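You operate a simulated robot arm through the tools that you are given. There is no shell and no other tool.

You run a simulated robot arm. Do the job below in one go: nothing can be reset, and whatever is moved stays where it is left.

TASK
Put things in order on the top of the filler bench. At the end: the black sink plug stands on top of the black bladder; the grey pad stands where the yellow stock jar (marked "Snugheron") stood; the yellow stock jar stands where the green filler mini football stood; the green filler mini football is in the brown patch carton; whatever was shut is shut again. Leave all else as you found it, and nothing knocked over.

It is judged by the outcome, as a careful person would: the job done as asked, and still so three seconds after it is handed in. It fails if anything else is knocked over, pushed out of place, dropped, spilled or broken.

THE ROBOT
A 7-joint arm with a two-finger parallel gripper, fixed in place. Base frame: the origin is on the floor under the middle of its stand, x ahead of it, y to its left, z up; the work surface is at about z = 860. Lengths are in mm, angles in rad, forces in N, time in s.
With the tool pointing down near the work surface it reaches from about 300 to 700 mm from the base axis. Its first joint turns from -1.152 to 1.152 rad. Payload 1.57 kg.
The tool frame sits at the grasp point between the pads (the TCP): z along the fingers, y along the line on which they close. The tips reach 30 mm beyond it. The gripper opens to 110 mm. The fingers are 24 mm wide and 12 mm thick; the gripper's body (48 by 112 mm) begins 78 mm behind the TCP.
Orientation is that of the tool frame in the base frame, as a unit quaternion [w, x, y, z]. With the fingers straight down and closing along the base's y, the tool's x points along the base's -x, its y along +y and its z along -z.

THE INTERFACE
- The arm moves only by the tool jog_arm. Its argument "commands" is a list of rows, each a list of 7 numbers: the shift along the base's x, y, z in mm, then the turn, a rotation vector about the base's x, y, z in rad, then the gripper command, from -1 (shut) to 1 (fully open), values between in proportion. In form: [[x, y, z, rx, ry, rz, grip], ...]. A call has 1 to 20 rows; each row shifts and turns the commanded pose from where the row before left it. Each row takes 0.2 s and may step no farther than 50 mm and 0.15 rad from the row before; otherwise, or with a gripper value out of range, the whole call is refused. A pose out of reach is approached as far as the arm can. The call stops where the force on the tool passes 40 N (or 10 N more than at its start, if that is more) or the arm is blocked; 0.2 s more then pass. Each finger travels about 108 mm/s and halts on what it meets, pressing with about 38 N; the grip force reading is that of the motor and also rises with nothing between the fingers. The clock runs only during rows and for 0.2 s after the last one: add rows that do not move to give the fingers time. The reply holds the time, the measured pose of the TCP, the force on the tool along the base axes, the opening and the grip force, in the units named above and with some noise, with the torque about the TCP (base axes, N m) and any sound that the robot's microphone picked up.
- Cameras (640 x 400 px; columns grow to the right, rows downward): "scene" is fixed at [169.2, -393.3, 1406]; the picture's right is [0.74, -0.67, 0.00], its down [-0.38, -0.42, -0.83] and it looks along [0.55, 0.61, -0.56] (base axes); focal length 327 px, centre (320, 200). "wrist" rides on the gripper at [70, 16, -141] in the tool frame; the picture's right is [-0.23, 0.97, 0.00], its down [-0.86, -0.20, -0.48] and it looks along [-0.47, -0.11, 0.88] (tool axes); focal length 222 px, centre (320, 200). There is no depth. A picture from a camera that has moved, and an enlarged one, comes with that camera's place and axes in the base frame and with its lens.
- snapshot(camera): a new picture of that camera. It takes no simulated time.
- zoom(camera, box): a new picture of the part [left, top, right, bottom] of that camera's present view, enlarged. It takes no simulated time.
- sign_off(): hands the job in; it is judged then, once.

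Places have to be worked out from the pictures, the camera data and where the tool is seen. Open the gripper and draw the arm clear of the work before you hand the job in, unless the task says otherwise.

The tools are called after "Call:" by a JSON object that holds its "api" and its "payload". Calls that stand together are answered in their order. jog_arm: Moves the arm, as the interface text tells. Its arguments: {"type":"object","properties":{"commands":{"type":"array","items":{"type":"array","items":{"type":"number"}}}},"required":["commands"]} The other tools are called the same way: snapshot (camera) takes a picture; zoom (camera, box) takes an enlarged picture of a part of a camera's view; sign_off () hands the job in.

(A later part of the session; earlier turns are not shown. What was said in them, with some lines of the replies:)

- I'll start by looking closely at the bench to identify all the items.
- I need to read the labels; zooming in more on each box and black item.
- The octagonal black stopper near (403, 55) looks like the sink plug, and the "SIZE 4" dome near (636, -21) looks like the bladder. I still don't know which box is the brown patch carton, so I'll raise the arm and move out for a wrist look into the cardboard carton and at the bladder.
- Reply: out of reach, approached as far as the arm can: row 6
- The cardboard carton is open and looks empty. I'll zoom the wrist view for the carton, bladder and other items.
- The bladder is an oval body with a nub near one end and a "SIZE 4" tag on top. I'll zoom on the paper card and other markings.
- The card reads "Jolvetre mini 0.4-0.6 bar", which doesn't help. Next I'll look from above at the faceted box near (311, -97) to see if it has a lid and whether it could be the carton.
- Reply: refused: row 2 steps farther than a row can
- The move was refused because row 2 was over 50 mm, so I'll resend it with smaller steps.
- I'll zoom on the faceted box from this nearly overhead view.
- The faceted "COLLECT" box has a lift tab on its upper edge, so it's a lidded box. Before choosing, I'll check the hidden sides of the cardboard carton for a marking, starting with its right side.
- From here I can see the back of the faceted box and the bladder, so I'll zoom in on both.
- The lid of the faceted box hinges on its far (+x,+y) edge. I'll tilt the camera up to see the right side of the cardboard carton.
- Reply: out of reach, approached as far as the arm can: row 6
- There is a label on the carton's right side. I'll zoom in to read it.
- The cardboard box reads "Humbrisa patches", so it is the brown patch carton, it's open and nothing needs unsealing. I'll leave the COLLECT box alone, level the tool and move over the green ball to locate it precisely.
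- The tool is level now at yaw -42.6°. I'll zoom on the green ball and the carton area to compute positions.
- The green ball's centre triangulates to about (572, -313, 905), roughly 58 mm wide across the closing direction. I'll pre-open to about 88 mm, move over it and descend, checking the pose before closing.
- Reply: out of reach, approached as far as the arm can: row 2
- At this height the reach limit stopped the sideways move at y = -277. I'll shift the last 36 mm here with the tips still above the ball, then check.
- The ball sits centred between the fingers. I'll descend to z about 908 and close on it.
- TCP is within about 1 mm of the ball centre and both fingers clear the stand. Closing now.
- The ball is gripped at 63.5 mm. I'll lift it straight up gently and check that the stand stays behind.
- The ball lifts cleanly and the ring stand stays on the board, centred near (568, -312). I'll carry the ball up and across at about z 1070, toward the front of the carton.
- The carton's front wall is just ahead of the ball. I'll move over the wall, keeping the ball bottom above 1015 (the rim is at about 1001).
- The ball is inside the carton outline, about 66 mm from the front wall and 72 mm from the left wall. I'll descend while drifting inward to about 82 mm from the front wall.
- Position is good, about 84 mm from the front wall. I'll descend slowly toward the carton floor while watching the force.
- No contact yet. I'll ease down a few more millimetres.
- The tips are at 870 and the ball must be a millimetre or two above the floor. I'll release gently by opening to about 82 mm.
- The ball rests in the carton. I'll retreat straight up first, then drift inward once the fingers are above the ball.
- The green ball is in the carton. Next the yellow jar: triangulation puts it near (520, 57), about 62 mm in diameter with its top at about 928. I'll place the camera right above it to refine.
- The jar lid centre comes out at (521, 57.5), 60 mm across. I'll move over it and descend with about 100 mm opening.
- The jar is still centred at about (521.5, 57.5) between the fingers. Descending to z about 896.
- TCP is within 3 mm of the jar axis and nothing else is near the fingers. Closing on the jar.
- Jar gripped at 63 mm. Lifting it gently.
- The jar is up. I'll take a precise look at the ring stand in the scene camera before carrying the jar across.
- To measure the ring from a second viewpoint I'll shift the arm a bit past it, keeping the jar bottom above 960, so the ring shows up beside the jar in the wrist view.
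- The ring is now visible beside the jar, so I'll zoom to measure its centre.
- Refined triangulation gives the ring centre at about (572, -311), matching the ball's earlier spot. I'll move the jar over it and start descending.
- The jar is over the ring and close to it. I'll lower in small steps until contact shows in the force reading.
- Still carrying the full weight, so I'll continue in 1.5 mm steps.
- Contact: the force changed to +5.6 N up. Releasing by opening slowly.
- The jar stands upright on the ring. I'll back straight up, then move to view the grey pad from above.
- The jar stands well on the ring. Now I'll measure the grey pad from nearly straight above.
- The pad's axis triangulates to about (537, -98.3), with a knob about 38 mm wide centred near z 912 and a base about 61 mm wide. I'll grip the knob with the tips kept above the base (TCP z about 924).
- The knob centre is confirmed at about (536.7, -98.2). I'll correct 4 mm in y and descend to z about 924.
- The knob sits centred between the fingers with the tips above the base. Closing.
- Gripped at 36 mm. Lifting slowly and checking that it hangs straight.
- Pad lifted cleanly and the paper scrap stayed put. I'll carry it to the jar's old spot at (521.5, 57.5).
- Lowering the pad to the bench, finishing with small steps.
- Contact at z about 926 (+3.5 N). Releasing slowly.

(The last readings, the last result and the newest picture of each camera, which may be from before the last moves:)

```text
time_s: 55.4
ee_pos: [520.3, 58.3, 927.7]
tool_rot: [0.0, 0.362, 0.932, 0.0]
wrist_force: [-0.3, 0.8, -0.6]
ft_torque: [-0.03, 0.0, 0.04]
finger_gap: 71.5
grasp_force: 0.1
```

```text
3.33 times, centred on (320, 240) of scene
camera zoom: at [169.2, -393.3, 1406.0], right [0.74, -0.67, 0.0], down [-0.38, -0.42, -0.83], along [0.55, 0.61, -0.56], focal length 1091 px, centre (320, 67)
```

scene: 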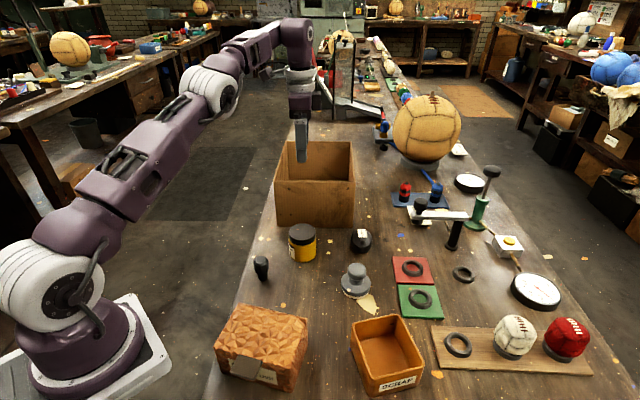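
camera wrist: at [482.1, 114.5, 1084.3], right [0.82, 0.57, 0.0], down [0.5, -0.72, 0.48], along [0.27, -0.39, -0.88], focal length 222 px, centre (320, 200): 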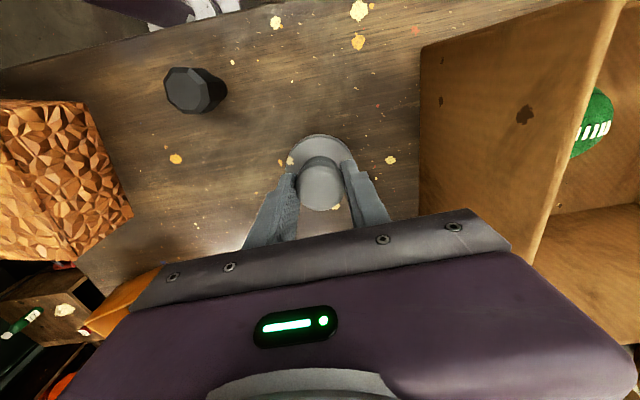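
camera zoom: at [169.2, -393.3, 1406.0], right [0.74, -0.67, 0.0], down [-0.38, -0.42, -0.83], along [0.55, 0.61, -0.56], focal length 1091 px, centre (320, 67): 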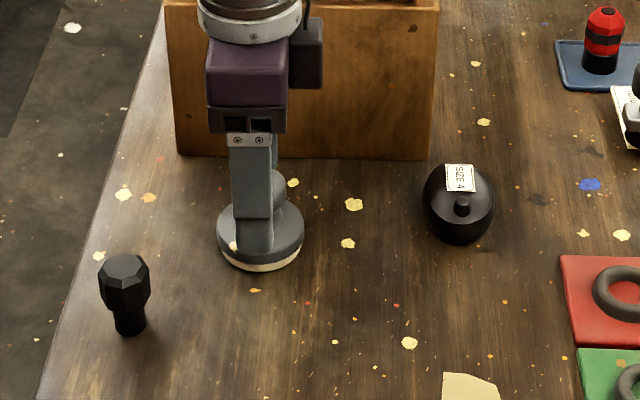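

The pad stands exactly where the jar stood, judging by matching scene pixels. I'll rise straight up and go look at the plug and bladder from above.

Call:
{"api": "jog_arm", "payload": {"commands": [[0, 0, 10, 0, 0, 0, 0.3], [0, 0, 20, 0, 0, 0, 0.3], [0, 0, 30, 0, 0, 0, 0.3], [0, 0, 30, 0, 0, 0, 0.3], [-20, -20, 0, 0, 0, 0, 0.3], [-28, -22, 0, 0, 0, 0, 0.3], [-28, -22, 0, 0, 0, 0, 0.3], [0, 0, 0, 0, 0, 0, 0.3]]}}

Call:
{"api": "snapshot", "payload": {"camera": "wrist"}}

Call:
{"api": "snapshot", "payload": {"camera": "scene"}}

```text
time_s: 57.2
ee_pos: [444.4, -6.6, 1018.6]
tool_rot: [0.0, 0.362, 0.932, 0.0]
wrist_force: [0.3, -0.1, 0.4]
ft_torque: [0.01, 0.01, 0.0]
finger_gap: 71.3
grasp_force: 0.1
```

```text
taken
camera wrist: at [403.2, 51.1, 1159.3], right [0.82, 0.57, 0.0], down [0.5, -0.72, 0.48], along [0.27, -0.39, -0.88], focal length 222 px, centre (320, 200)
```

wrist: 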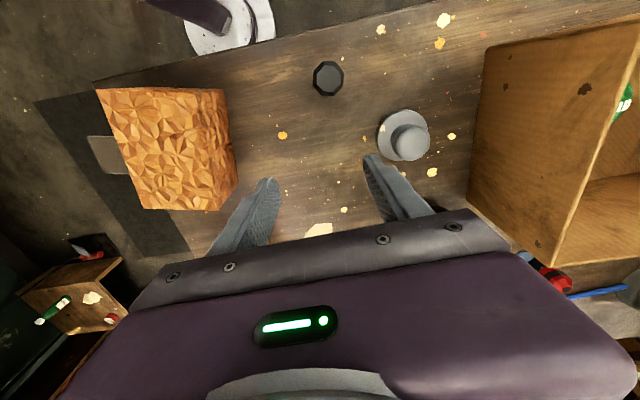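

```text
taken
```

scene: 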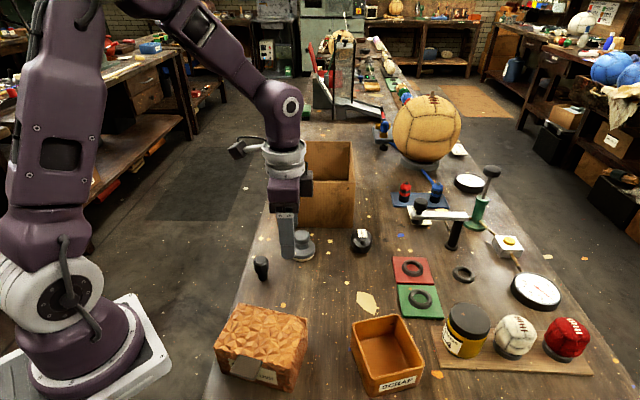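

Call:
{"api": "zoom", "payload": {"camera": "wrist", "box": [290, 45, 370, 110]}}

Call:
{"api": "zoom", "payload": {"camera": "scene", "box": [240, 245, 285, 290]}}

```text
6.15 times, centred on (330, 78) of wrist
camera zoom: at [403.2, 51.1, 1159.3], right [0.82, 0.57, 0.0], down [0.5, -0.72, 0.48], along [0.27, -0.39, -0.88], focal length 1367 px, centre (258, 954)
```

zoom: 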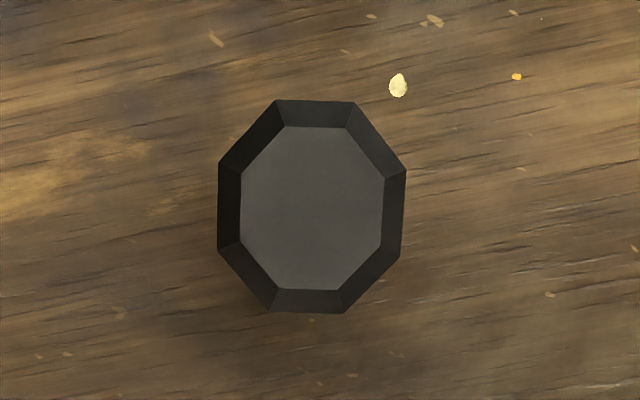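

```text
8.89 times, centred on (262, 268) of scene
camera zoom: at [169.2, -393.3, 1406.0], right [0.74, -0.67, 0.0], down [-0.38, -0.42, -0.83], along [0.55, 0.61, -0.56], focal length 2910 px, centre (831, -400)
```

zoom: 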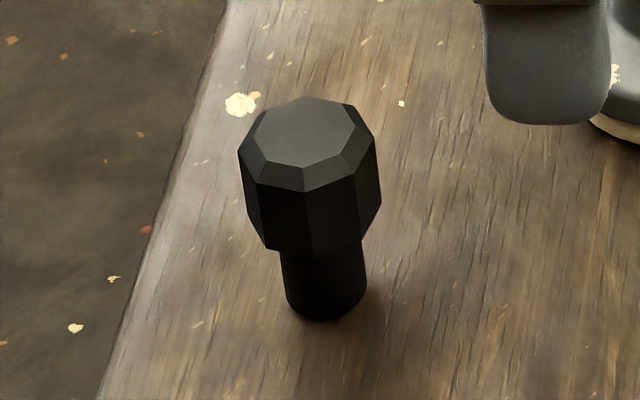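

The plug's axis is at about (410, 56): a 30 mm octagonal head at z 890–917 on a 20 mm stem. Before picking it up I'll inspect the bladder's top surface closely.

Call:
{"api": "jog_arm", "payload": {"commands": [[44, -8, 0, 0, 0, 0, 0.3], [44, -8, 0, 0, 0, 0, 0.3], [44, -8, 0, 0, 0, 0, 0.3], [44, -9, -10, 0, 0, 0, 0.3], [0, 0, 0, 0, 0, 0, 0.3]]}}

Call:
{"api": "snapshot", "payload": {"camera": "wrist"}}

Call:
{"api": "zoom", "payload": {"camera": "wrist", "box": [310, 100, 400, 180]}}

Call:
{"api": "zoom", "payload": {"camera": "scene", "box": [340, 215, 385, 260]}}

```text
time_s: 58.4
ee_pos: [619.9, -39.3, 1007.7]
tool_rot: [-0.001, 0.361, 0.932, -0.001]
wrist_force: [0.3, -0.8, 0.9]
ft_torque: [0.03, 0.0, 0.02]
finger_gap: 71.5
grasp_force: 0.1
```

```text
taken
camera wrist: at [579.5, 18.8, 1148.9], right [0.82, 0.57, 0.0], down [0.5, -0.72, 0.48], along [0.27, -0.39, -0.88], focal length 222 px, centre (320, 200)
```

wrist: 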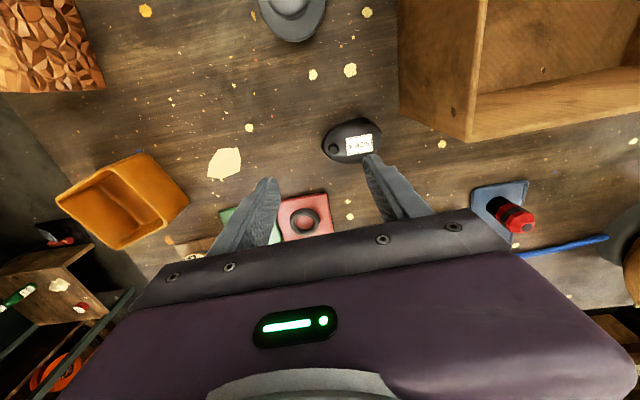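

```text
5.00 times, centred on (355, 140) of wrist
camera zoom: at [579.5, 18.8, 1148.9], right [0.82, 0.57, 0.0], down [0.5, -0.72, 0.48], along [0.27, -0.39, -0.88], focal length 1111 px, centre (145, 500)
```

zoom: 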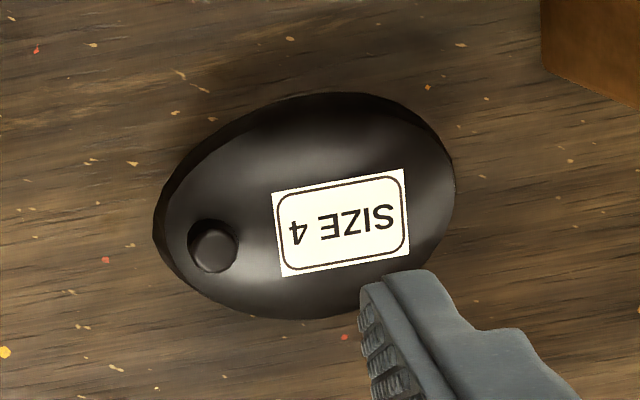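

```text
8.89 times, centred on (362, 238) of scene
camera zoom: at [169.2, -393.3, 1406.0], right [0.74, -0.67, 0.0], down [-0.38, -0.42, -0.83], along [0.55, 0.61, -0.56], focal length 2910 px, centre (-58, -133)
```

zoom: 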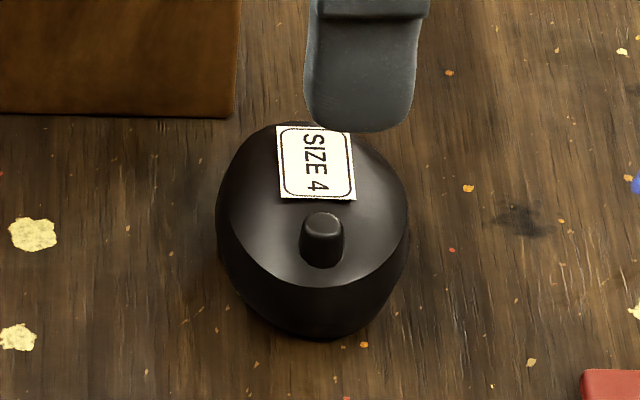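

The tag is at about (654, -10, z 893) and the nub top at about (633, -31, z 896), so the tag area is near the highest part of the bladder. To judge how flat the top is, I'll tilt the camera for a low side view from the robot side.

Call:
{"api": "jog_arm", "payload": {"commands": [[-3, 1, 0, 0, 0, 0.1235, 0.3], [-3, 1, 0, 0, 0, 0.1235, 0.3], [-3, 1, 0, 0, 0, 0.1235, 0.3], [-3, 1, 0, 0, 0, 0.1235, 0.3], [-3, 1, 0, 0, 0, 0.1235, 0.3], [-3, 1, 0, 0, 0, 0.1235, 0.3], [-2, 1, 0, 0, -0.13, 0, 0.3], [-2, 1, -8, 0, -0.13, 0, 0.3], [-2, 1, -8, 0, -0.13, 0, 0.3], [0, 0, -8, 0, -0.13, 0, 0.3], [0, 0, -8, 0, -0.13, 0, 0.3], [0, 0, -8, 0, -0.13, 0, 0.3], [0, 0, 0, 0, 0, 0, 0.3]]}}

Call:
{"api": "snapshot", "payload": {"camera": "wrist"}}

Call:
{"api": "snapshot", "payload": {"camera": "scene"}}

```text
time_s: 61.2
ee_pos: [597.8, -30.3, 967.8]
tool_rot: [0.38, -0.001, 0.925, 0.0]
wrist_force: [-0.6, 0.2, -0.2]
ft_torque: [0.04, -0.02, -0.01]
finger_gap: 71.6
grasp_force: 0.2
```

```text
taken
camera wrist: at [449.0, -15.5, 1020.0], right [0.16, 0.97, 0.16], down [0.27, -0.2, 0.94], along [0.95, -0.11, -0.3], focal length 222 px, centre (320, 200)
```

wrist: 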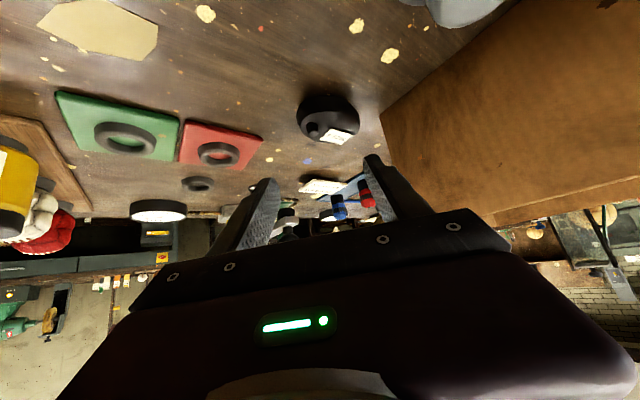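

```text
taken
```

scene: 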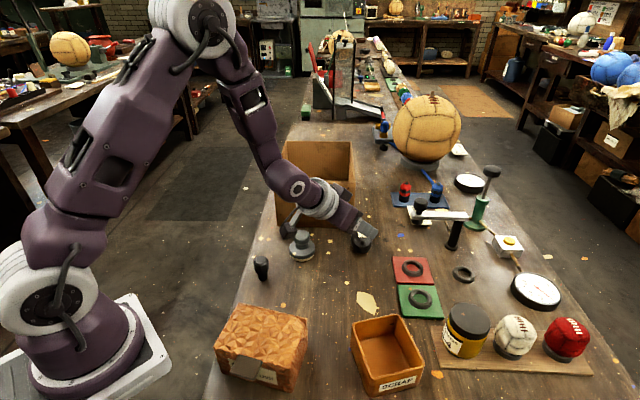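

Call:
{"api": "zoom", "payload": {"camera": "wrist", "box": [280, 80, 380, 160]}}

```text
5.00 times, centred on (330, 120) of wrist
camera zoom: at [449.0, -15.5, 1020.0], right [0.16, 0.97, 0.16], down [0.27, -0.2, 0.94], along [0.95, -0.11, -0.3], focal length 1111 px, centre (270, 600)
```

zoom: 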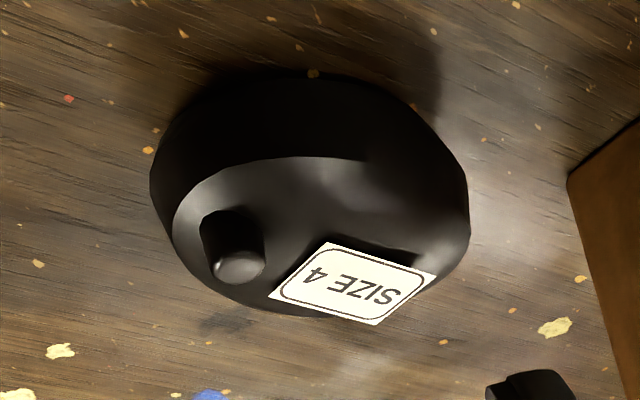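

The tag is a level 30×20 mm plate at z 892, centred at about (654.6, -10.5), so it's a reasonable flat spot for the plug. I'll level the tool, set the yaw to about -15° to match the octagon's flats, and go view the plug from above.

Call:
{"api": "jog_arm", "payload": {"commands": [[-10, 5, 10, 0, 0.13, 0, 0.3], [-15, 6, 10, 0, 0.13, 0, 0.3], [-15, 6, 10, 0, 0.13, 0, 0.3], [-16, 7, 6, 0, 0.13, 0, 0.3], [-16, 7, 4, 0, 0.13, 0, 0.3], [-16, 7, 2, 0, 0.13, 0, 0.3], [-18, 7, 0, 0, 0, -0.13, 0.3], [-18, 7, 0, 0, 0, -0.13, 0.3], [0, 0, 0, 0, 0, 0, 0.3]]}}

Call:
{"api": "snapshot", "payload": {"camera": "wrist"}}

Call:
{"api": "zoom", "payload": {"camera": "wrist", "box": [280, 40, 380, 120]}}

```text
time_s: 63.2
ee_pos: [472.7, 21.5, 1009.2]
tool_rot: [0.0, 0.129, 0.992, 0.0]
wrist_force: [0.2, -0.4, -0.1]
ft_torque: [-0.01, 0.01, 0.0]
finger_gap: 71.3
grasp_force: 0.1
```

```text
taken
camera wrist: at [409.7, 54.3, 1150.9], right [0.47, 0.88, 0.0], down [0.78, -0.41, 0.48], along [0.42, -0.22, -0.88], focal length 222 px, centre (320, 200)
```

wrist: 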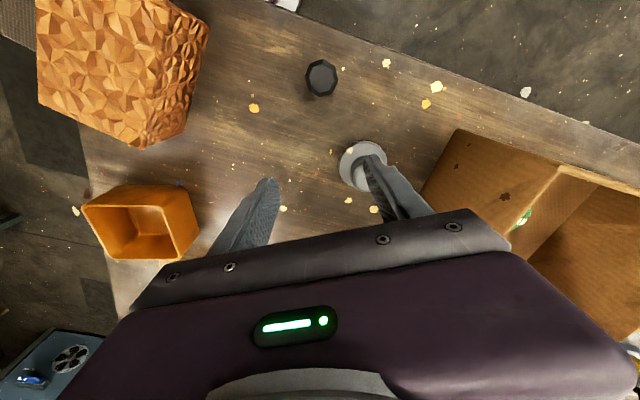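

```text
5.00 times, centred on (330, 80) of wrist
camera zoom: at [409.7, 54.3, 1150.9], right [0.47, 0.88, 0.0], down [0.78, -0.41, 0.48], along [0.42, -0.22, -0.88], focal length 1111 px, centre (270, 800)
```

zoom: 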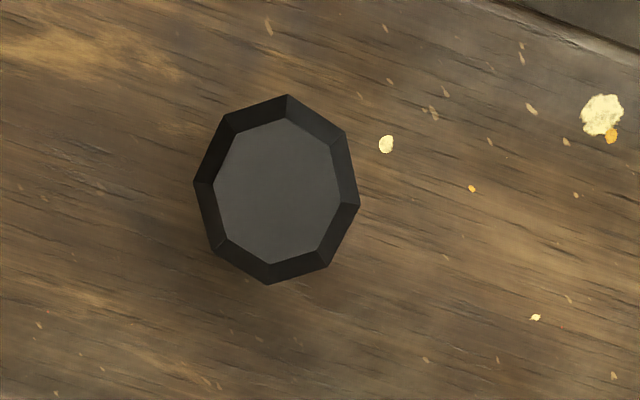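

The octagon's flats face 77.5°, only about 2° from my closing axis, and the plug centre is (410, 55.6). I'll move over it with a tiny yaw correction and descend partway.

Call:
{"api": "jog_arm", "payload": {"commands": [[-31, 17, 0, 0, 0, 0.02, 0.3], [-31.5, 17, 0, 0, 0, 0.02, 0.3], [0, 0, -30, 0, 0, 0, 0.3], [0, 0, -25, 0, 0, 0, 0.3], [0, 0, 0, 0, 0, 0, 0.3]]}}

Call:
{"api": "zoom", "payload": {"camera": "wrist", "box": [220, 100, 420, 250]}}

Call:
{"api": "zoom", "payload": {"camera": "scene", "box": [210, 220, 310, 300]}}

```text
time_s: 64.4
ee_pos: [411.9, 56.6, 953.8]
tool_rot: [0.001, 0.109, 0.994, 0.001]
wrist_force: [0.3, -0.5, 0.0]
ft_torque: [0.0, -0.02, 0.0]
finger_gap: 71.3
grasp_force: 0.0
```

```text
2.67 times, centred on (320, 175) of wrist
camera zoom: at [347.5, 86.9, 1095.9], right [0.43, 0.9, 0.0], down [0.79, -0.38, 0.48], along [0.43, -0.21, -0.88], focal length 592 px, centre (320, 267)
```

zoom: 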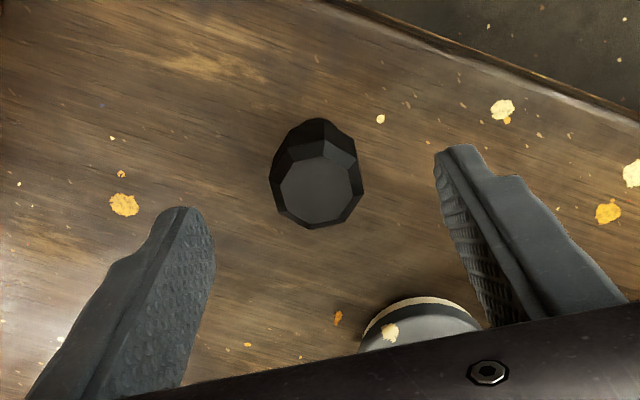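

```text
5.00 times, centred on (260, 260) of scene
camera zoom: at [169.2, -393.3, 1406.0], right [0.74, -0.67, 0.0], down [-0.38, -0.42, -0.83], along [0.55, 0.61, -0.56], focal length 1637 px, centre (620, -100)
```

zoom: 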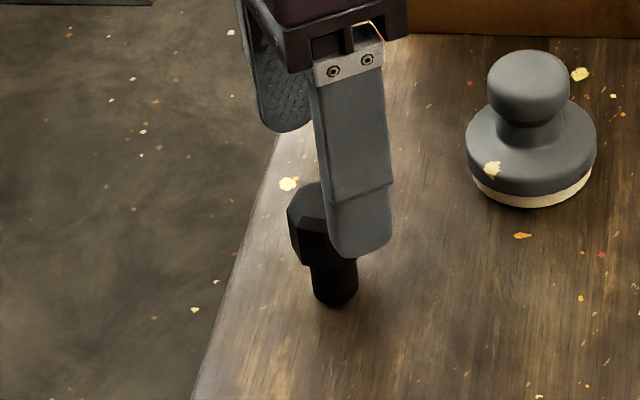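

Plug top confirmed at (409.8, 55.7). Adjusting by 2 mm and descending to z about 906, then closing.

Call:
{"api": "jog_arm", "payload": {"commands": [[-1.5, -1, -18, 0, 0, 0, 0.3], [0, 0, -16, 0, 0, 0, 0.3], [0, 0, -13, 0, 0, 0, 0.1], [0, 0, 0, 0, 0, 0, 0]]}}

Call:
{"api": "zoom", "payload": {"camera": "wrist", "box": [220, 120, 420, 270]}}

```text
time_s: 65.4
ee_pos: [411.5, 53.7, 904.7]
tool_rot: [0.0, 0.109, 0.994, 0.0]
wrist_force: [0.8, 1.1, -0.5]
ft_torque: [-0.02, 0.02, 0.0]
finger_gap: 54.9
grasp_force: 0.1
```

```text
2.67 times, centred on (320, 195) of wrist
camera zoom: at [346.1, 84.4, 1047.4], right [0.43, 0.9, 0.0], down [0.79, -0.38, 0.48], along [0.43, -0.21, -0.88], focal length 592 px, centre (320, 213)
```

zoom: 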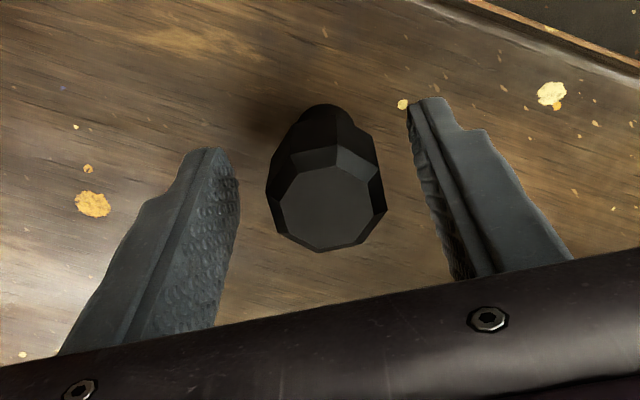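

Call:
{"api": "jog_arm", "payload": {"commands": [[-1, 1.5, 0, 0, 0, 0, 0], [0, 0, 0, 0, 0, 0, -0.2], [0, 0, 0, 0, 0, 0, -0.4], [0, 0, 0, 0, 0, 0, -1], [0, 0, 0, 0, 0, 0, -1]]}}

Call:
{"api": "zoom", "payload": {"camera": "wrist", "box": [220, 120, 420, 270]}}

Call:
{"api": "zoom", "payload": {"camera": "scene", "box": [210, 220, 310, 300]}}

```text
time_s: 66.6
ee_pos: [409.6, 55.7, 905.9]
tool_rot: [0.0, 0.109, 0.994, 0.0]
wrist_force: [0.2, 2.4, 1.7]
ft_torque: [0.08, -0.03, 0.01]
finger_gap: 28.8
grasp_force: 37.7
```

```text
2.67 times, centred on (320, 195) of wrist
camera zoom: at [344.8, 86.0, 1048.0], right [0.43, 0.9, 0.0], down [0.79, -0.38, 0.48], along [0.43, -0.21, -0.88], focal length 592 px, centre (320, 213)
```

zoom: 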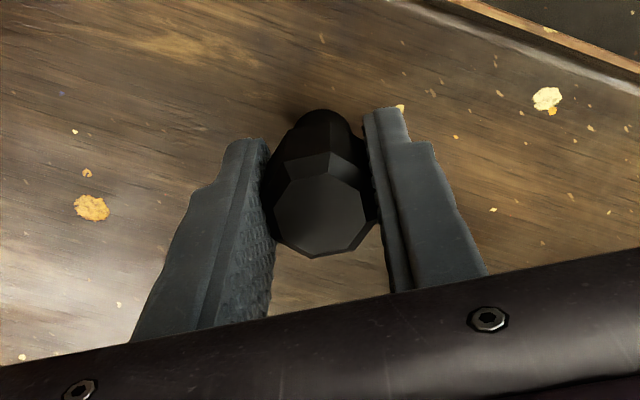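

```text
5.00 times, centred on (260, 260) of scene
camera zoom: at [169.2, -393.2, 1406.0], right [0.74, -0.67, 0.0], down [-0.38, -0.42, -0.83], along [0.55, 0.61, -0.56], focal length 1637 px, centre (620, -100)
```

zoom: 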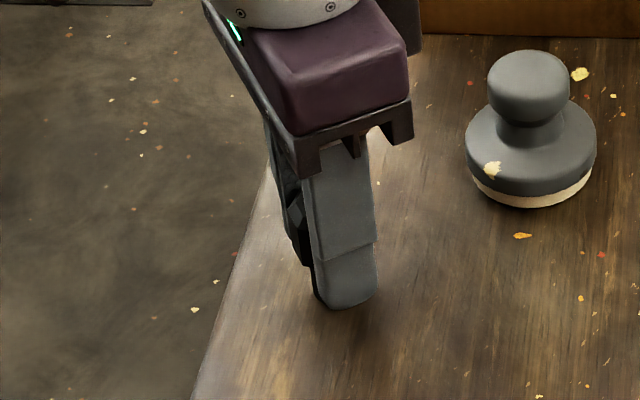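

Plug gripped on its flats at 28.8 mm. Lifting and carrying it over toward the bladder.

Call:
{"api": "jog_arm", "payload": {"commands": [[0, 0, 5, 0, 0, 0, -1], [0, 0, 12, 0, 0, 0, -1], [0, 0, 30, 0, 0, 0, -1], [0, 0, 40, 0, 0, 0, -1], [0, 0, 10, 0, 0, 0, -1], [40, -11, 0, 0, 0, 0, -1], [40, -11, 0, 0, 0, 0, -1], [40, -12, 0, 0, 0, 0, -1], [40, -12, 0, 0, 0, 0, -1], [40, -12, 0, 0, 0, 0, -1], [35, -11, 0, 0, 0, 0, -1], [0, 0, 0, 0, 0, 0, -1]]}}

Call:
{"api": "snapshot", "payload": {"camera": "wrist"}}

Call:
{"api": "zoom", "payload": {"camera": "scene", "box": [310, 160, 430, 270]}}

```text
time_s: 69.2
ee_pos: [644.0, -13.1, 1003.6]
tool_rot: [0.0, 0.108, 0.994, 0.001]
wrist_force: [0.4, 0.0, -0.2]
ft_torque: [0.02, -0.01, 0.03]
finger_gap: 28.9
grasp_force: 37.9
```

```text
taken
camera wrist: at [578.8, 17.7, 1145.6], right [0.43, 0.9, 0.0], down [0.79, -0.38, 0.48], along [0.43, -0.21, -0.88], focal length 222 px, centre (320, 200)
```

wrist: 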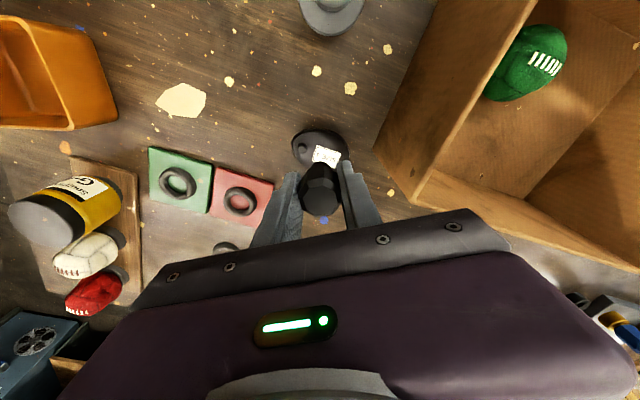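

```text
3.64 times, centred on (370, 215) of scene
camera zoom: at [169.2, -393.3, 1406.0], right [0.74, -0.67, 0.0], down [-0.38, -0.42, -0.83], along [0.55, 0.61, -0.56], focal length 1190 px, centre (138, 146)
```

zoom: 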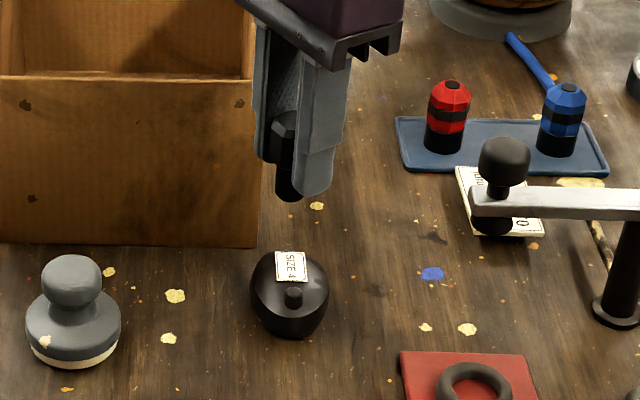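

Now over the bladder. I'll shift to (652.5, -12.5) and descend until the stem is about 12 mm above the tag, then check.

Call:
{"api": "jog_arm", "payload": {"commands": [[8, 0.5, 0, 0, 0, 0, -1], [0, 0, -25, 0, 0, 0, -1], [0, 0, -20, 0, 0, 0, -1], [0, 0, -8, 0, 0, 0, -1], [0, 0, 0, 0, 0, 0, -1]]}}

Call:
{"api": "zoom", "payload": {"camera": "wrist", "box": [240, 100, 400, 230]}}

Call:
{"api": "zoom", "payload": {"camera": "scene", "box": [330, 190, 400, 260]}}

```text
time_s: 70.4
ee_pos: [649.9, -11.0, 951.0]
tool_rot: [0.0, 0.109, 0.994, 0.0]
wrist_force: [0.4, -0.2, -0.1]
ft_torque: [0.01, -0.03, 0.01]
finger_gap: 29.0
grasp_force: 38.0
```

```text
3.08 times, centred on (320, 165) of wrist
camera zoom: at [585.5, 18.5, 1093.2], right [0.43, 0.9, 0.0], down [0.79, -0.38, 0.48], along [0.43, -0.21, -0.88], focal length 684 px, centre (320, 308)
```

zoom: 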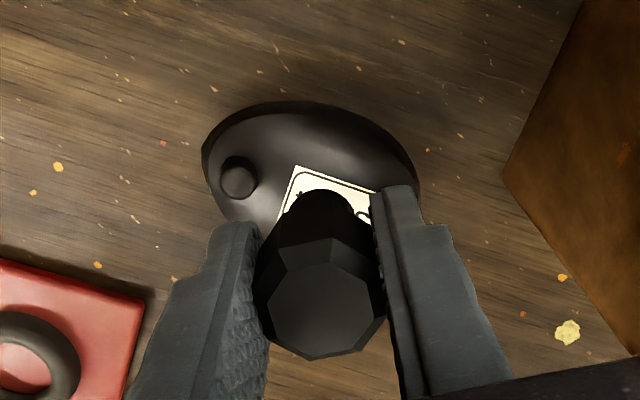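

```text
5.71 times, centred on (365, 225) of scene
camera zoom: at [169.2, -393.3, 1406.0], right [0.74, -0.67, 0.0], down [-0.38, -0.42, -0.83], along [0.55, 0.61, -0.56], focal length 1870 px, centre (63, 57)
```

zoom: 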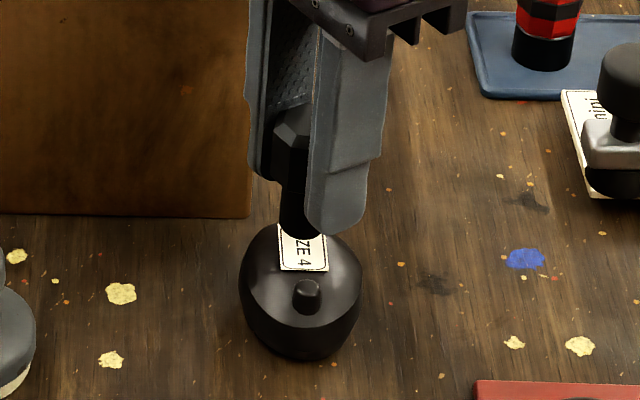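

The stem is at about (650, -10.5). I'll nudge it to (652.5, -12.5) and lower toward the tag in small steps.

Call:
{"api": "jog_arm", "payload": {"commands": [[2.5, -1.5, -3, 0, 0, 0, -1], [0, 0, -3, 0, 0, 0, -1], [0, 0, 0, 0, 0, 0, -1]]}}

Call:
{"api": "zoom", "payload": {"camera": "scene", "box": [340, 200, 390, 260]}}

Call:
{"api": "zoom", "payload": {"camera": "wrist", "box": [260, 110, 380, 210]}}

```text
time_s: 71.2
ee_pos: [653.0, -13.0, 945.4]
tool_rot: [0.0, 0.109, 0.994, 0.0]
wrist_force: [0.1, -0.3, -0.4]
ft_torque: [0.01, -0.01, -0.01]
finger_gap: 28.9
grasp_force: 37.6
```

```text
6.67 times, centred on (365, 230) of scene
camera zoom: at [169.2, -393.3, 1406.0], right [0.74, -0.67, 0.0], down [-0.38, -0.42, -0.83], along [0.55, 0.61, -0.56], focal length 2182 px, centre (20, 0)
```

zoom: 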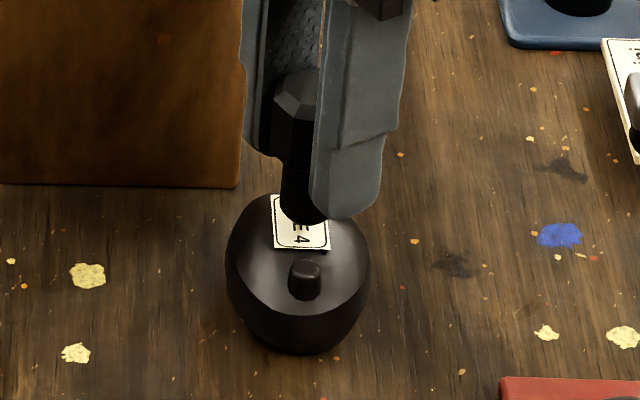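

```text
4.00 times, centred on (320, 160) of wrist
camera zoom: at [588.5, 17.1, 1086.8], right [0.43, 0.9, 0.0], down [0.79, -0.38, 0.48], along [0.43, -0.21, -0.88], focal length 888 px, centre (320, 360)
```

zoom: 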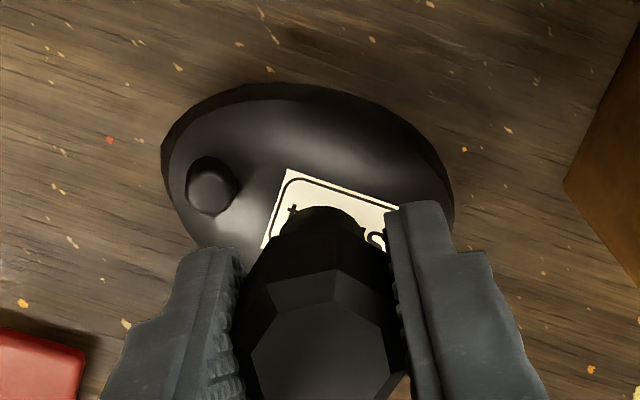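

Alignment looks good over the tag. Lowering in 1.5–2 mm steps to feel contact.

Call:
{"api": "jog_arm", "payload": {"commands": [[0, 0, -2, 0, 0, 0, -1], [0, 0, -2, 0, 0, 0, -1], [0, 0, 0, 0, 0, 0, -1]]}}

Call:
{"api": "jog_arm", "payload": {"commands": [[0, 0, -1.5, 0, 0, 0, -1], [0, 0, 0, 0, 0, 0, -1]]}}

```text
time_s: 72.0
ee_pos: [653.5, -12.7, 939.8]
tool_rot: [-0.001, 0.109, 0.994, 0.0]
wrist_force: [-0.6, 0.0, -1.3]
ft_torque: [0.0, 0.0, -0.03]
finger_gap: 28.4
grasp_force: 38.0
```

```text
time_s: 72.6
ee_pos: [654.1, -12.4, 940.8]
tool_rot: [0.0, 0.109, 0.994, -0.001]
wrist_force: [0.1, -0.2, -0.4]
ft_torque: [-0.01, 0.04, -0.05]
finger_gap: 28.6
grasp_force: 38.2
```

Call:
{"api": "jog_arm", "payload": {"commands": [[0, 0, -1.5, 0, 0, 0, -1], [0, 0, 0, 0, 0, 0, -1]]}}

Call:
{"api": "zoom", "payload": {"camera": "scene", "box": [340, 200, 390, 260]}}

```text
time_s: 73.2
ee_pos: [654.7, -13.6, 938.6]
tool_rot: [0.0, 0.109, 0.994, 0.0]
wrist_force: [0.4, 0.6, -0.2]
ft_torque: [0.0, -0.02, -0.01]
finger_gap: 28.6
grasp_force: 37.6
```

```text
6.67 times, centred on (365, 230) of scene
camera zoom: at [169.2, -393.3, 1406.0], right [0.74, -0.67, 0.0], down [-0.38, -0.42, -0.83], along [0.55, 0.61, -0.56], focal length 2182 px, centre (20, 0)
```

zoom: 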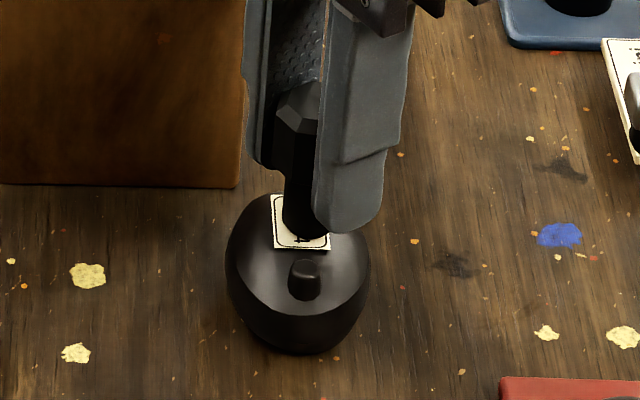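

No contact yet; lowering another millimetre at a time.

Call:
{"api": "jog_arm", "payload": {"commands": [[0, 0, -1, 0, 0, 0, -1], [0, 0, 0, 0, 0, 0, -1]]}}

Call:
{"api": "jog_arm", "payload": {"commands": [[0, 0, -1, 0, 0, 0, -1], [0, 0, 0, 0, 0, 0, -1]]}}

```text
time_s: 73.8
ee_pos: [653.7, -13.8, 938.0]
tool_rot: [-0.001, 0.109, 0.994, 0.0]
wrist_force: [-0.2, -0.1, -0.7]
ft_torque: [-0.01, -0.01, 0.0]
finger_gap: 28.7
grasp_force: 38.2
```

```text
time_s: 74.4
ee_pos: [652.3, -13.3, 937.0]
tool_rot: [0.001, 0.109, 0.994, 0.0]
wrist_force: [0.3, -1.4, 7.1]
ft_torque: [-0.08, 0.0, 0.01]
finger_gap: 28.8
grasp_force: 37.8
```

Contact: +7 N at z about 937. I'll ease off half a millimetre and open only slightly (to about 34 mm) so the fingers still guard the plug while I check that it stands.

Call:
{"api": "jog_arm", "payload": {"commands": [[0, 0, 0.5, 0, 0, 0, -1], [0, 0, 0, 0, 0, 0, -0.45], [0, 0, 0, 0, 0, 0, -0.38], [0, 0, 0, 0, 0, 0, -0.38], [0, 0, 0, 0, 0, 0, -0.38]]}}

Call:
{"api": "zoom", "payload": {"camera": "scene", "box": [340, 200, 390, 260]}}

Call:
{"api": "zoom", "payload": {"camera": "wrist", "box": [250, 120, 390, 240]}}

```text
time_s: 75.6
ee_pos: [652.5, -13.2, 936.7]
tool_rot: [0.001, 0.109, 0.994, 0.0]
wrist_force: [-0.1, -1.1, -0.2]
ft_torque: [0.01, 0.0, -0.02]
finger_gap: 34.0
grasp_force: 0.0
```

```text
6.67 times, centred on (365, 230) of scene
camera zoom: at [169.2, -393.3, 1406.0], right [0.74, -0.67, 0.0], down [-0.38, -0.42, -0.83], along [0.55, 0.61, -0.56], focal length 2182 px, centre (20, 0)
```

zoom: 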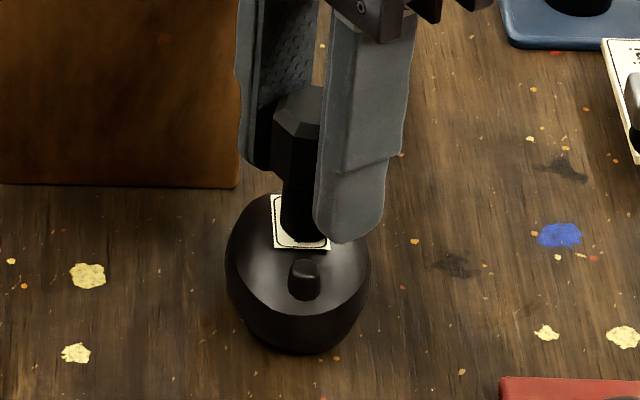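

```text
3.33 times, centred on (320, 180) of wrist
camera zoom: at [588.7, 16.9, 1078.2], right [0.43, 0.9, 0.0], down [0.79, -0.38, 0.48], along [0.43, -0.21, -0.88], focal length 740 px, centre (320, 267)
```

zoom: 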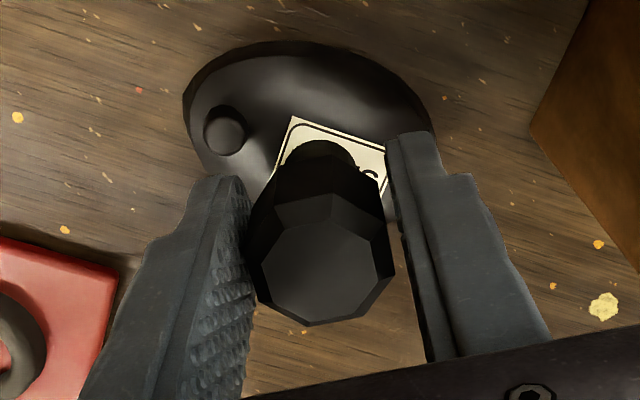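

It looks upright. I'll wait a little and open a few more millimetres, watching whether the plug follows either finger.

Call:
{"api": "jog_arm", "payload": {"commands": [[0, 0, 0, 0, 0, 0, -0.34], [0, 0, 0, 0, 0, 0, -0.32], [0, 0, 0, 0, 0, 0, -0.3], [0, 0, 0, 0, 0, 0, -0.3]]}}

Call:
{"api": "zoom", "payload": {"camera": "wrist", "box": [250, 120, 390, 240]}}

Call:
{"api": "zoom", "payload": {"camera": "scene", "box": [340, 200, 390, 260]}}

```text
time_s: 76.6
ee_pos: [654.2, -14.0, 935.7]
tool_rot: [0.0, 0.109, 0.994, 0.001]
wrist_force: [-0.9, -0.5, 0.4]
ft_torque: [0.02, -0.03, 0.04]
finger_gap: 38.8
grasp_force: 0.1
```

```text
3.33 times, centred on (320, 180) of wrist
camera zoom: at [588.7, 16.9, 1078.2], right [0.43, 0.9, 0.0], down [0.79, -0.38, 0.48], along [0.43, -0.21, -0.88], focal length 740 px, centre (320, 267)
```

zoom: 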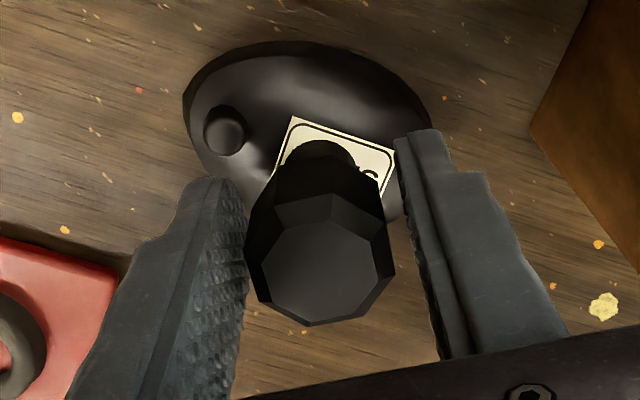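

```text
6.67 times, centred on (365, 230) of scene
camera zoom: at [169.2, -393.3, 1406.0], right [0.74, -0.67, 0.0], down [-0.38, -0.42, -0.83], along [0.55, 0.61, -0.56], focal length 2182 px, centre (20, 0)
```

zoom: 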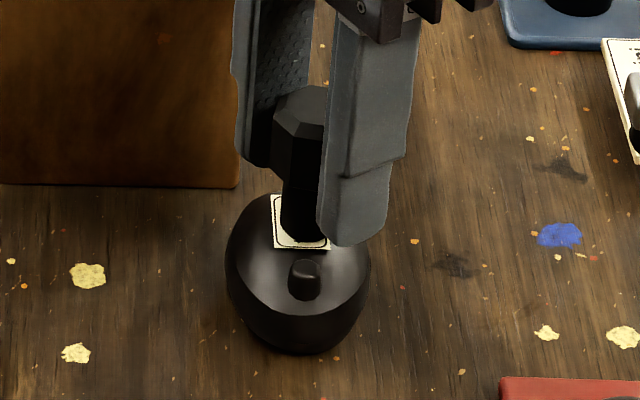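

The plug didn't move as the fingers opened, so it's standing on its own. I'll open to about 55 mm and withdraw straight up slowly.

Call:
{"api": "jog_arm", "payload": {"commands": [[0, 0, 0, 0, 0, 0, -0.2], [0, 0, 0, 0, 0, 0, -0.1], [0, 0, 0, 0, 0, 0, 0], [0, 0, 0, 0, 0, 0, 0]]}}

Call:
{"api": "zoom", "payload": {"camera": "wrist", "box": [250, 120, 390, 240]}}

```text
time_s: 77.6
ee_pos: [654.0, -14.2, 936.7]
tool_rot: [-0.001, 0.109, 0.994, -0.001]
wrist_force: [-0.5, 0.1, -0.8]
ft_torque: [0.01, -0.01, 0.01]
finger_gap: 55.0
grasp_force: 0.2
```

```text
3.33 times, centred on (320, 180) of wrist
camera zoom: at [588.7, 16.9, 1078.2], right [0.43, 0.9, 0.0], down [0.79, -0.38, 0.48], along [0.43, -0.21, -0.88], focal length 740 px, centre (320, 267)
```

zoom: 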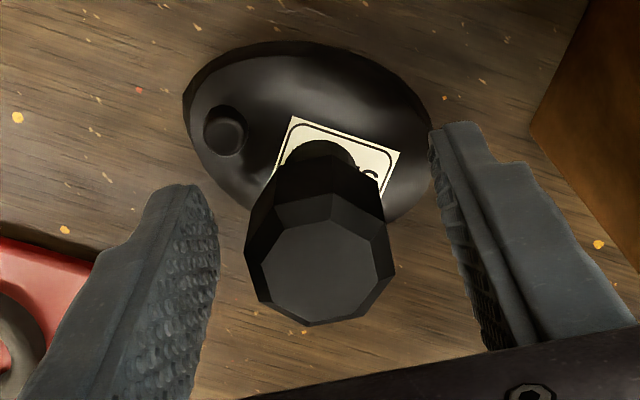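

The plug stands free and still. Withdrawing straight up, then moving the arm back clear of the bench.

Call:
{"api": "jog_arm", "payload": {"commands": [[0, 0, 6, 0, 0, 0, 0], [0, 0, 12, 0, 0, 0, 0], [0, 0, 20, 0, 0, 0, 0], [0, 0, 25, 0, 0, 0, 0], [0, 0, 25, 0, 0, 0, 0], [-10, 0, 25, 0, 0, 0, 0], [-30, 0, 20, 0, 0, 0, 0], [-40, 10, 10, 0, 0, 0, 0.3], [-40, 15, 10, 0, 0, 0, 0.6], [-45, 15, 10, 0, 0, 0, 1], [-45, 15, 10, 0, 0, 0, 1], [-45, 15, 5, 0, 0, 0, 1], [0, 0, 0, 0, 0, 0, 1]]}}

Call:
{"api": "snapshot", "payload": {"camera": "scene"}}

Call:
{"api": "snapshot", "payload": {"camera": "wrist"}}

```text
time_s: 80.4
ee_pos: [399.0, 54.8, 1115.0]
tool_rot: [0.0, 0.109, 0.994, 0.0]
wrist_force: [-0.7, 0.8, -0.3]
ft_torque: [-0.01, 0.0, 0.03]
finger_gap: 109.9
grasp_force: 0.0
```

```text
taken
```

scene: 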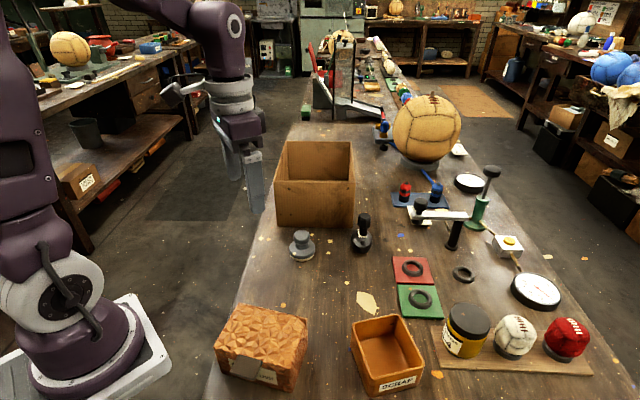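

```text
taken
camera wrist: at [333.8, 85.2, 1257.2], right [0.43, 0.9, 0.0], down [0.79, -0.38, 0.48], along [0.43, -0.21, -0.88], focal length 222 px, centre (320, 200)
```

wrist: 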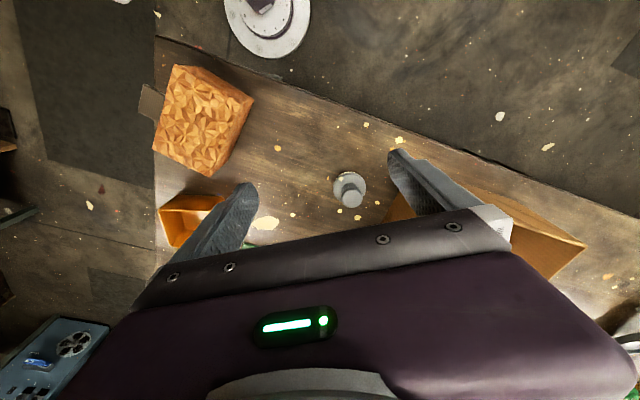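

The arm is clear. I'll do a final check of all four placements, zoomed in.

Call:
{"api": "zoom", "payload": {"camera": "scene", "box": [260, 190, 400, 310]}}

Call:
{"api": "zoom", "payload": {"camera": "scene", "box": [400, 260, 600, 400]}}

Call:
{"api": "zoom", "payload": {"camera": "scene", "box": [340, 205, 385, 260]}}

Call:
{"api": "zoom", "payload": {"camera": "scene", "box": [200, 290, 440, 400]}}

```text
3.33 times, centred on (330, 250) of scene
camera zoom: at [169.2, -393.3, 1406.0], right [0.74, -0.67, 0.0], down [-0.38, -0.42, -0.83], along [0.55, 0.61, -0.56], focal length 1091 px, centre (287, 33)
```

zoom: 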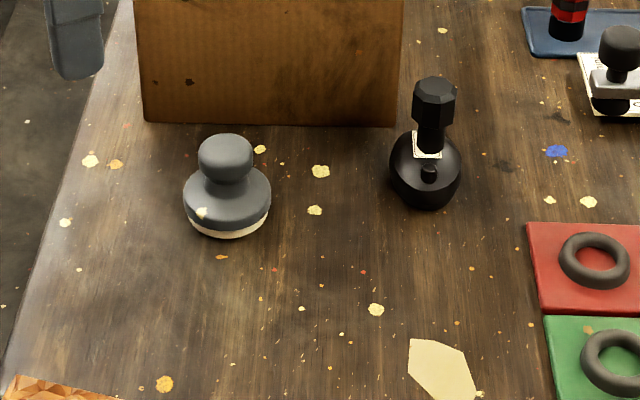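

```text
2.86 times, centred on (500, 330) of scene
camera zoom: at [169.2, -393.3, 1406.0], right [0.74, -0.67, 0.0], down [-0.38, -0.42, -0.83], along [0.55, 0.61, -0.56], focal length 935 px, centre (-194, -171)
```

zoom: 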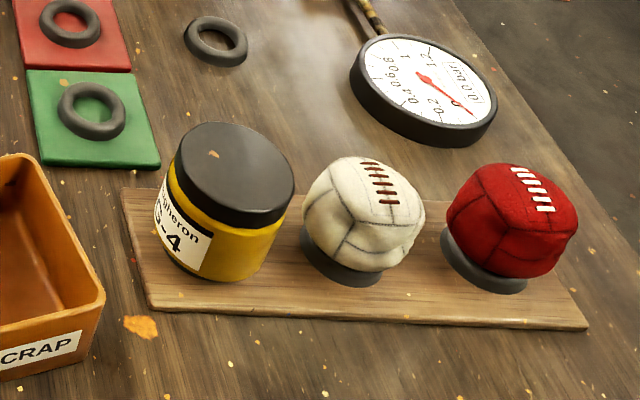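

```text
7.27 times, centred on (362, 232) of scene
camera zoom: at [169.2, -393.3, 1406.0], right [0.74, -0.67, 0.0], down [-0.38, -0.42, -0.83], along [0.55, 0.61, -0.56], focal length 2380 px, centre (11, -36)
```

zoom: 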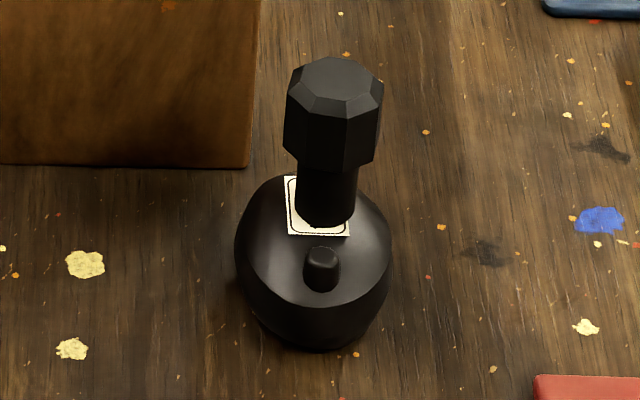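

```text
2.67 times, centred on (320, 345) of scene
camera zoom: at [169.2, -393.3, 1406.0], right [0.74, -0.67, 0.0], down [-0.38, -0.42, -0.83], along [0.55, 0.61, -0.56], focal length 873 px, centre (320, -187)
```

zoom: 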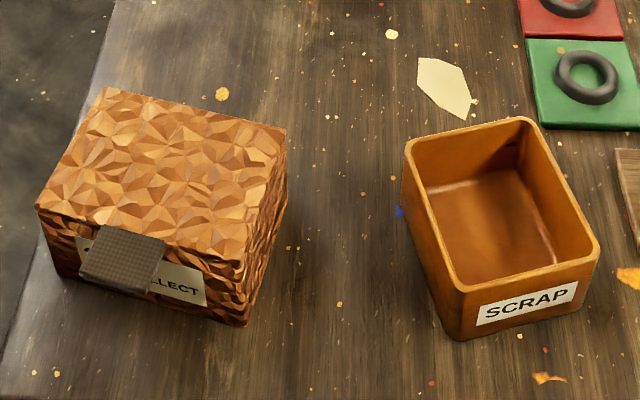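

All four items look right and nothing else has moved. I'll let a few seconds pass to confirm the plug stays put.

Call:
{"api": "jog_arm", "payload": {"commands": [[0, 0, 10, 0, 0, 0, 1], [0, 0, 10, 0, 0, 0, 1], [0, 0, 0, 0, 0, 0, 1], [0, 0, 0, 0, 0, 0, 1], [0, 0, 0, 0, 0, 0, 1], [0, 0, 0, 0, 0, 0, 1], [0, 0, 0, 0, 0, 0, 1], [0, 0, 0, 0, 0, 0, 1], [0, 0, 0, 0, 0, 0, 1], [0, 0, 0, 0, 0, 0, 1], [0, 0, 0, 0, 0, 0, 1], [0, 0, 0, 0, 0, 0, 1], [0, 0, 0, 0, 0, 0, 1], [0, 0, 0, 0, 0, 0, 1], [0, 0, 0, 0, 0, 0, 1]]}}

Call:
{"api": "zoom", "payload": {"camera": "scene", "box": [340, 205, 385, 260]}}

Call:
{"api": "snapshot", "payload": {"camera": "scene"}}

```text
time_s: 83.6
ee_pos: [400.2, 55.2, 1134.4]
tool_rot: [0.0, 0.109, 0.994, -0.001]
wrist_force: [0.2, 1.1, 0.2]
ft_torque: [0.03, 0.03, 0.0]
finger_gap: 109.7
grasp_force: 0.1
```

```text
7.27 times, centred on (362, 232) of scene
camera zoom: at [169.2, -393.3, 1406.0], right [0.74, -0.67, 0.0], down [-0.38, -0.42, -0.83], along [0.55, 0.61, -0.56], focal length 2380 px, centre (11, -36)
```

zoom: 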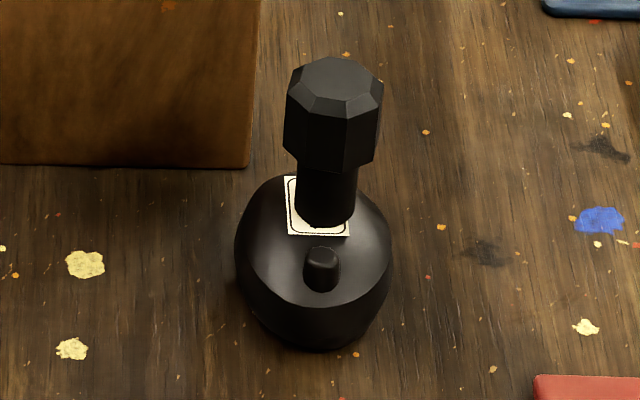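

```text
taken
```

scene: 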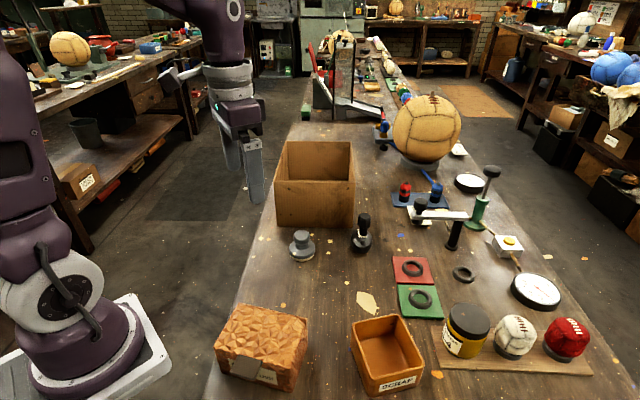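

After three more seconds the plug still stands on the bladder, the pad is at the jar's old place, the jar is on the green ball's stand and the green ball is in the patch carton. The gripper is open and clear of the work, so I'm handing in.

Call:
{"api": "sign_off", "payload": {}}

```text
The job is handed in.
```

The job is done and handed in. I watched for about three seconds before handing in, and nothing shifted.

- **Black sink plug:** it stands upright on the "SIZE 4" tag on top of the black bladder. I took the black octagonal stopper to be the plug, as it carries no label.
- **Grey pad:** it stands where the yellow jar stood, to within about 1–2 mm in the camera view.
- **Yellow "Snugheron" jar:** it stands on the ring stand where the green mini football was.
- **Green mini football:** it rests on the floor of the brown carton, which is labelled "Humbrisa patches" on its right side.

That carton was already open, and the lidded "COLLECT" box was never opened, so nothing needed shutting. The last pictures show nothing else moved or knocked over. The gripper is open and clear of the bench.
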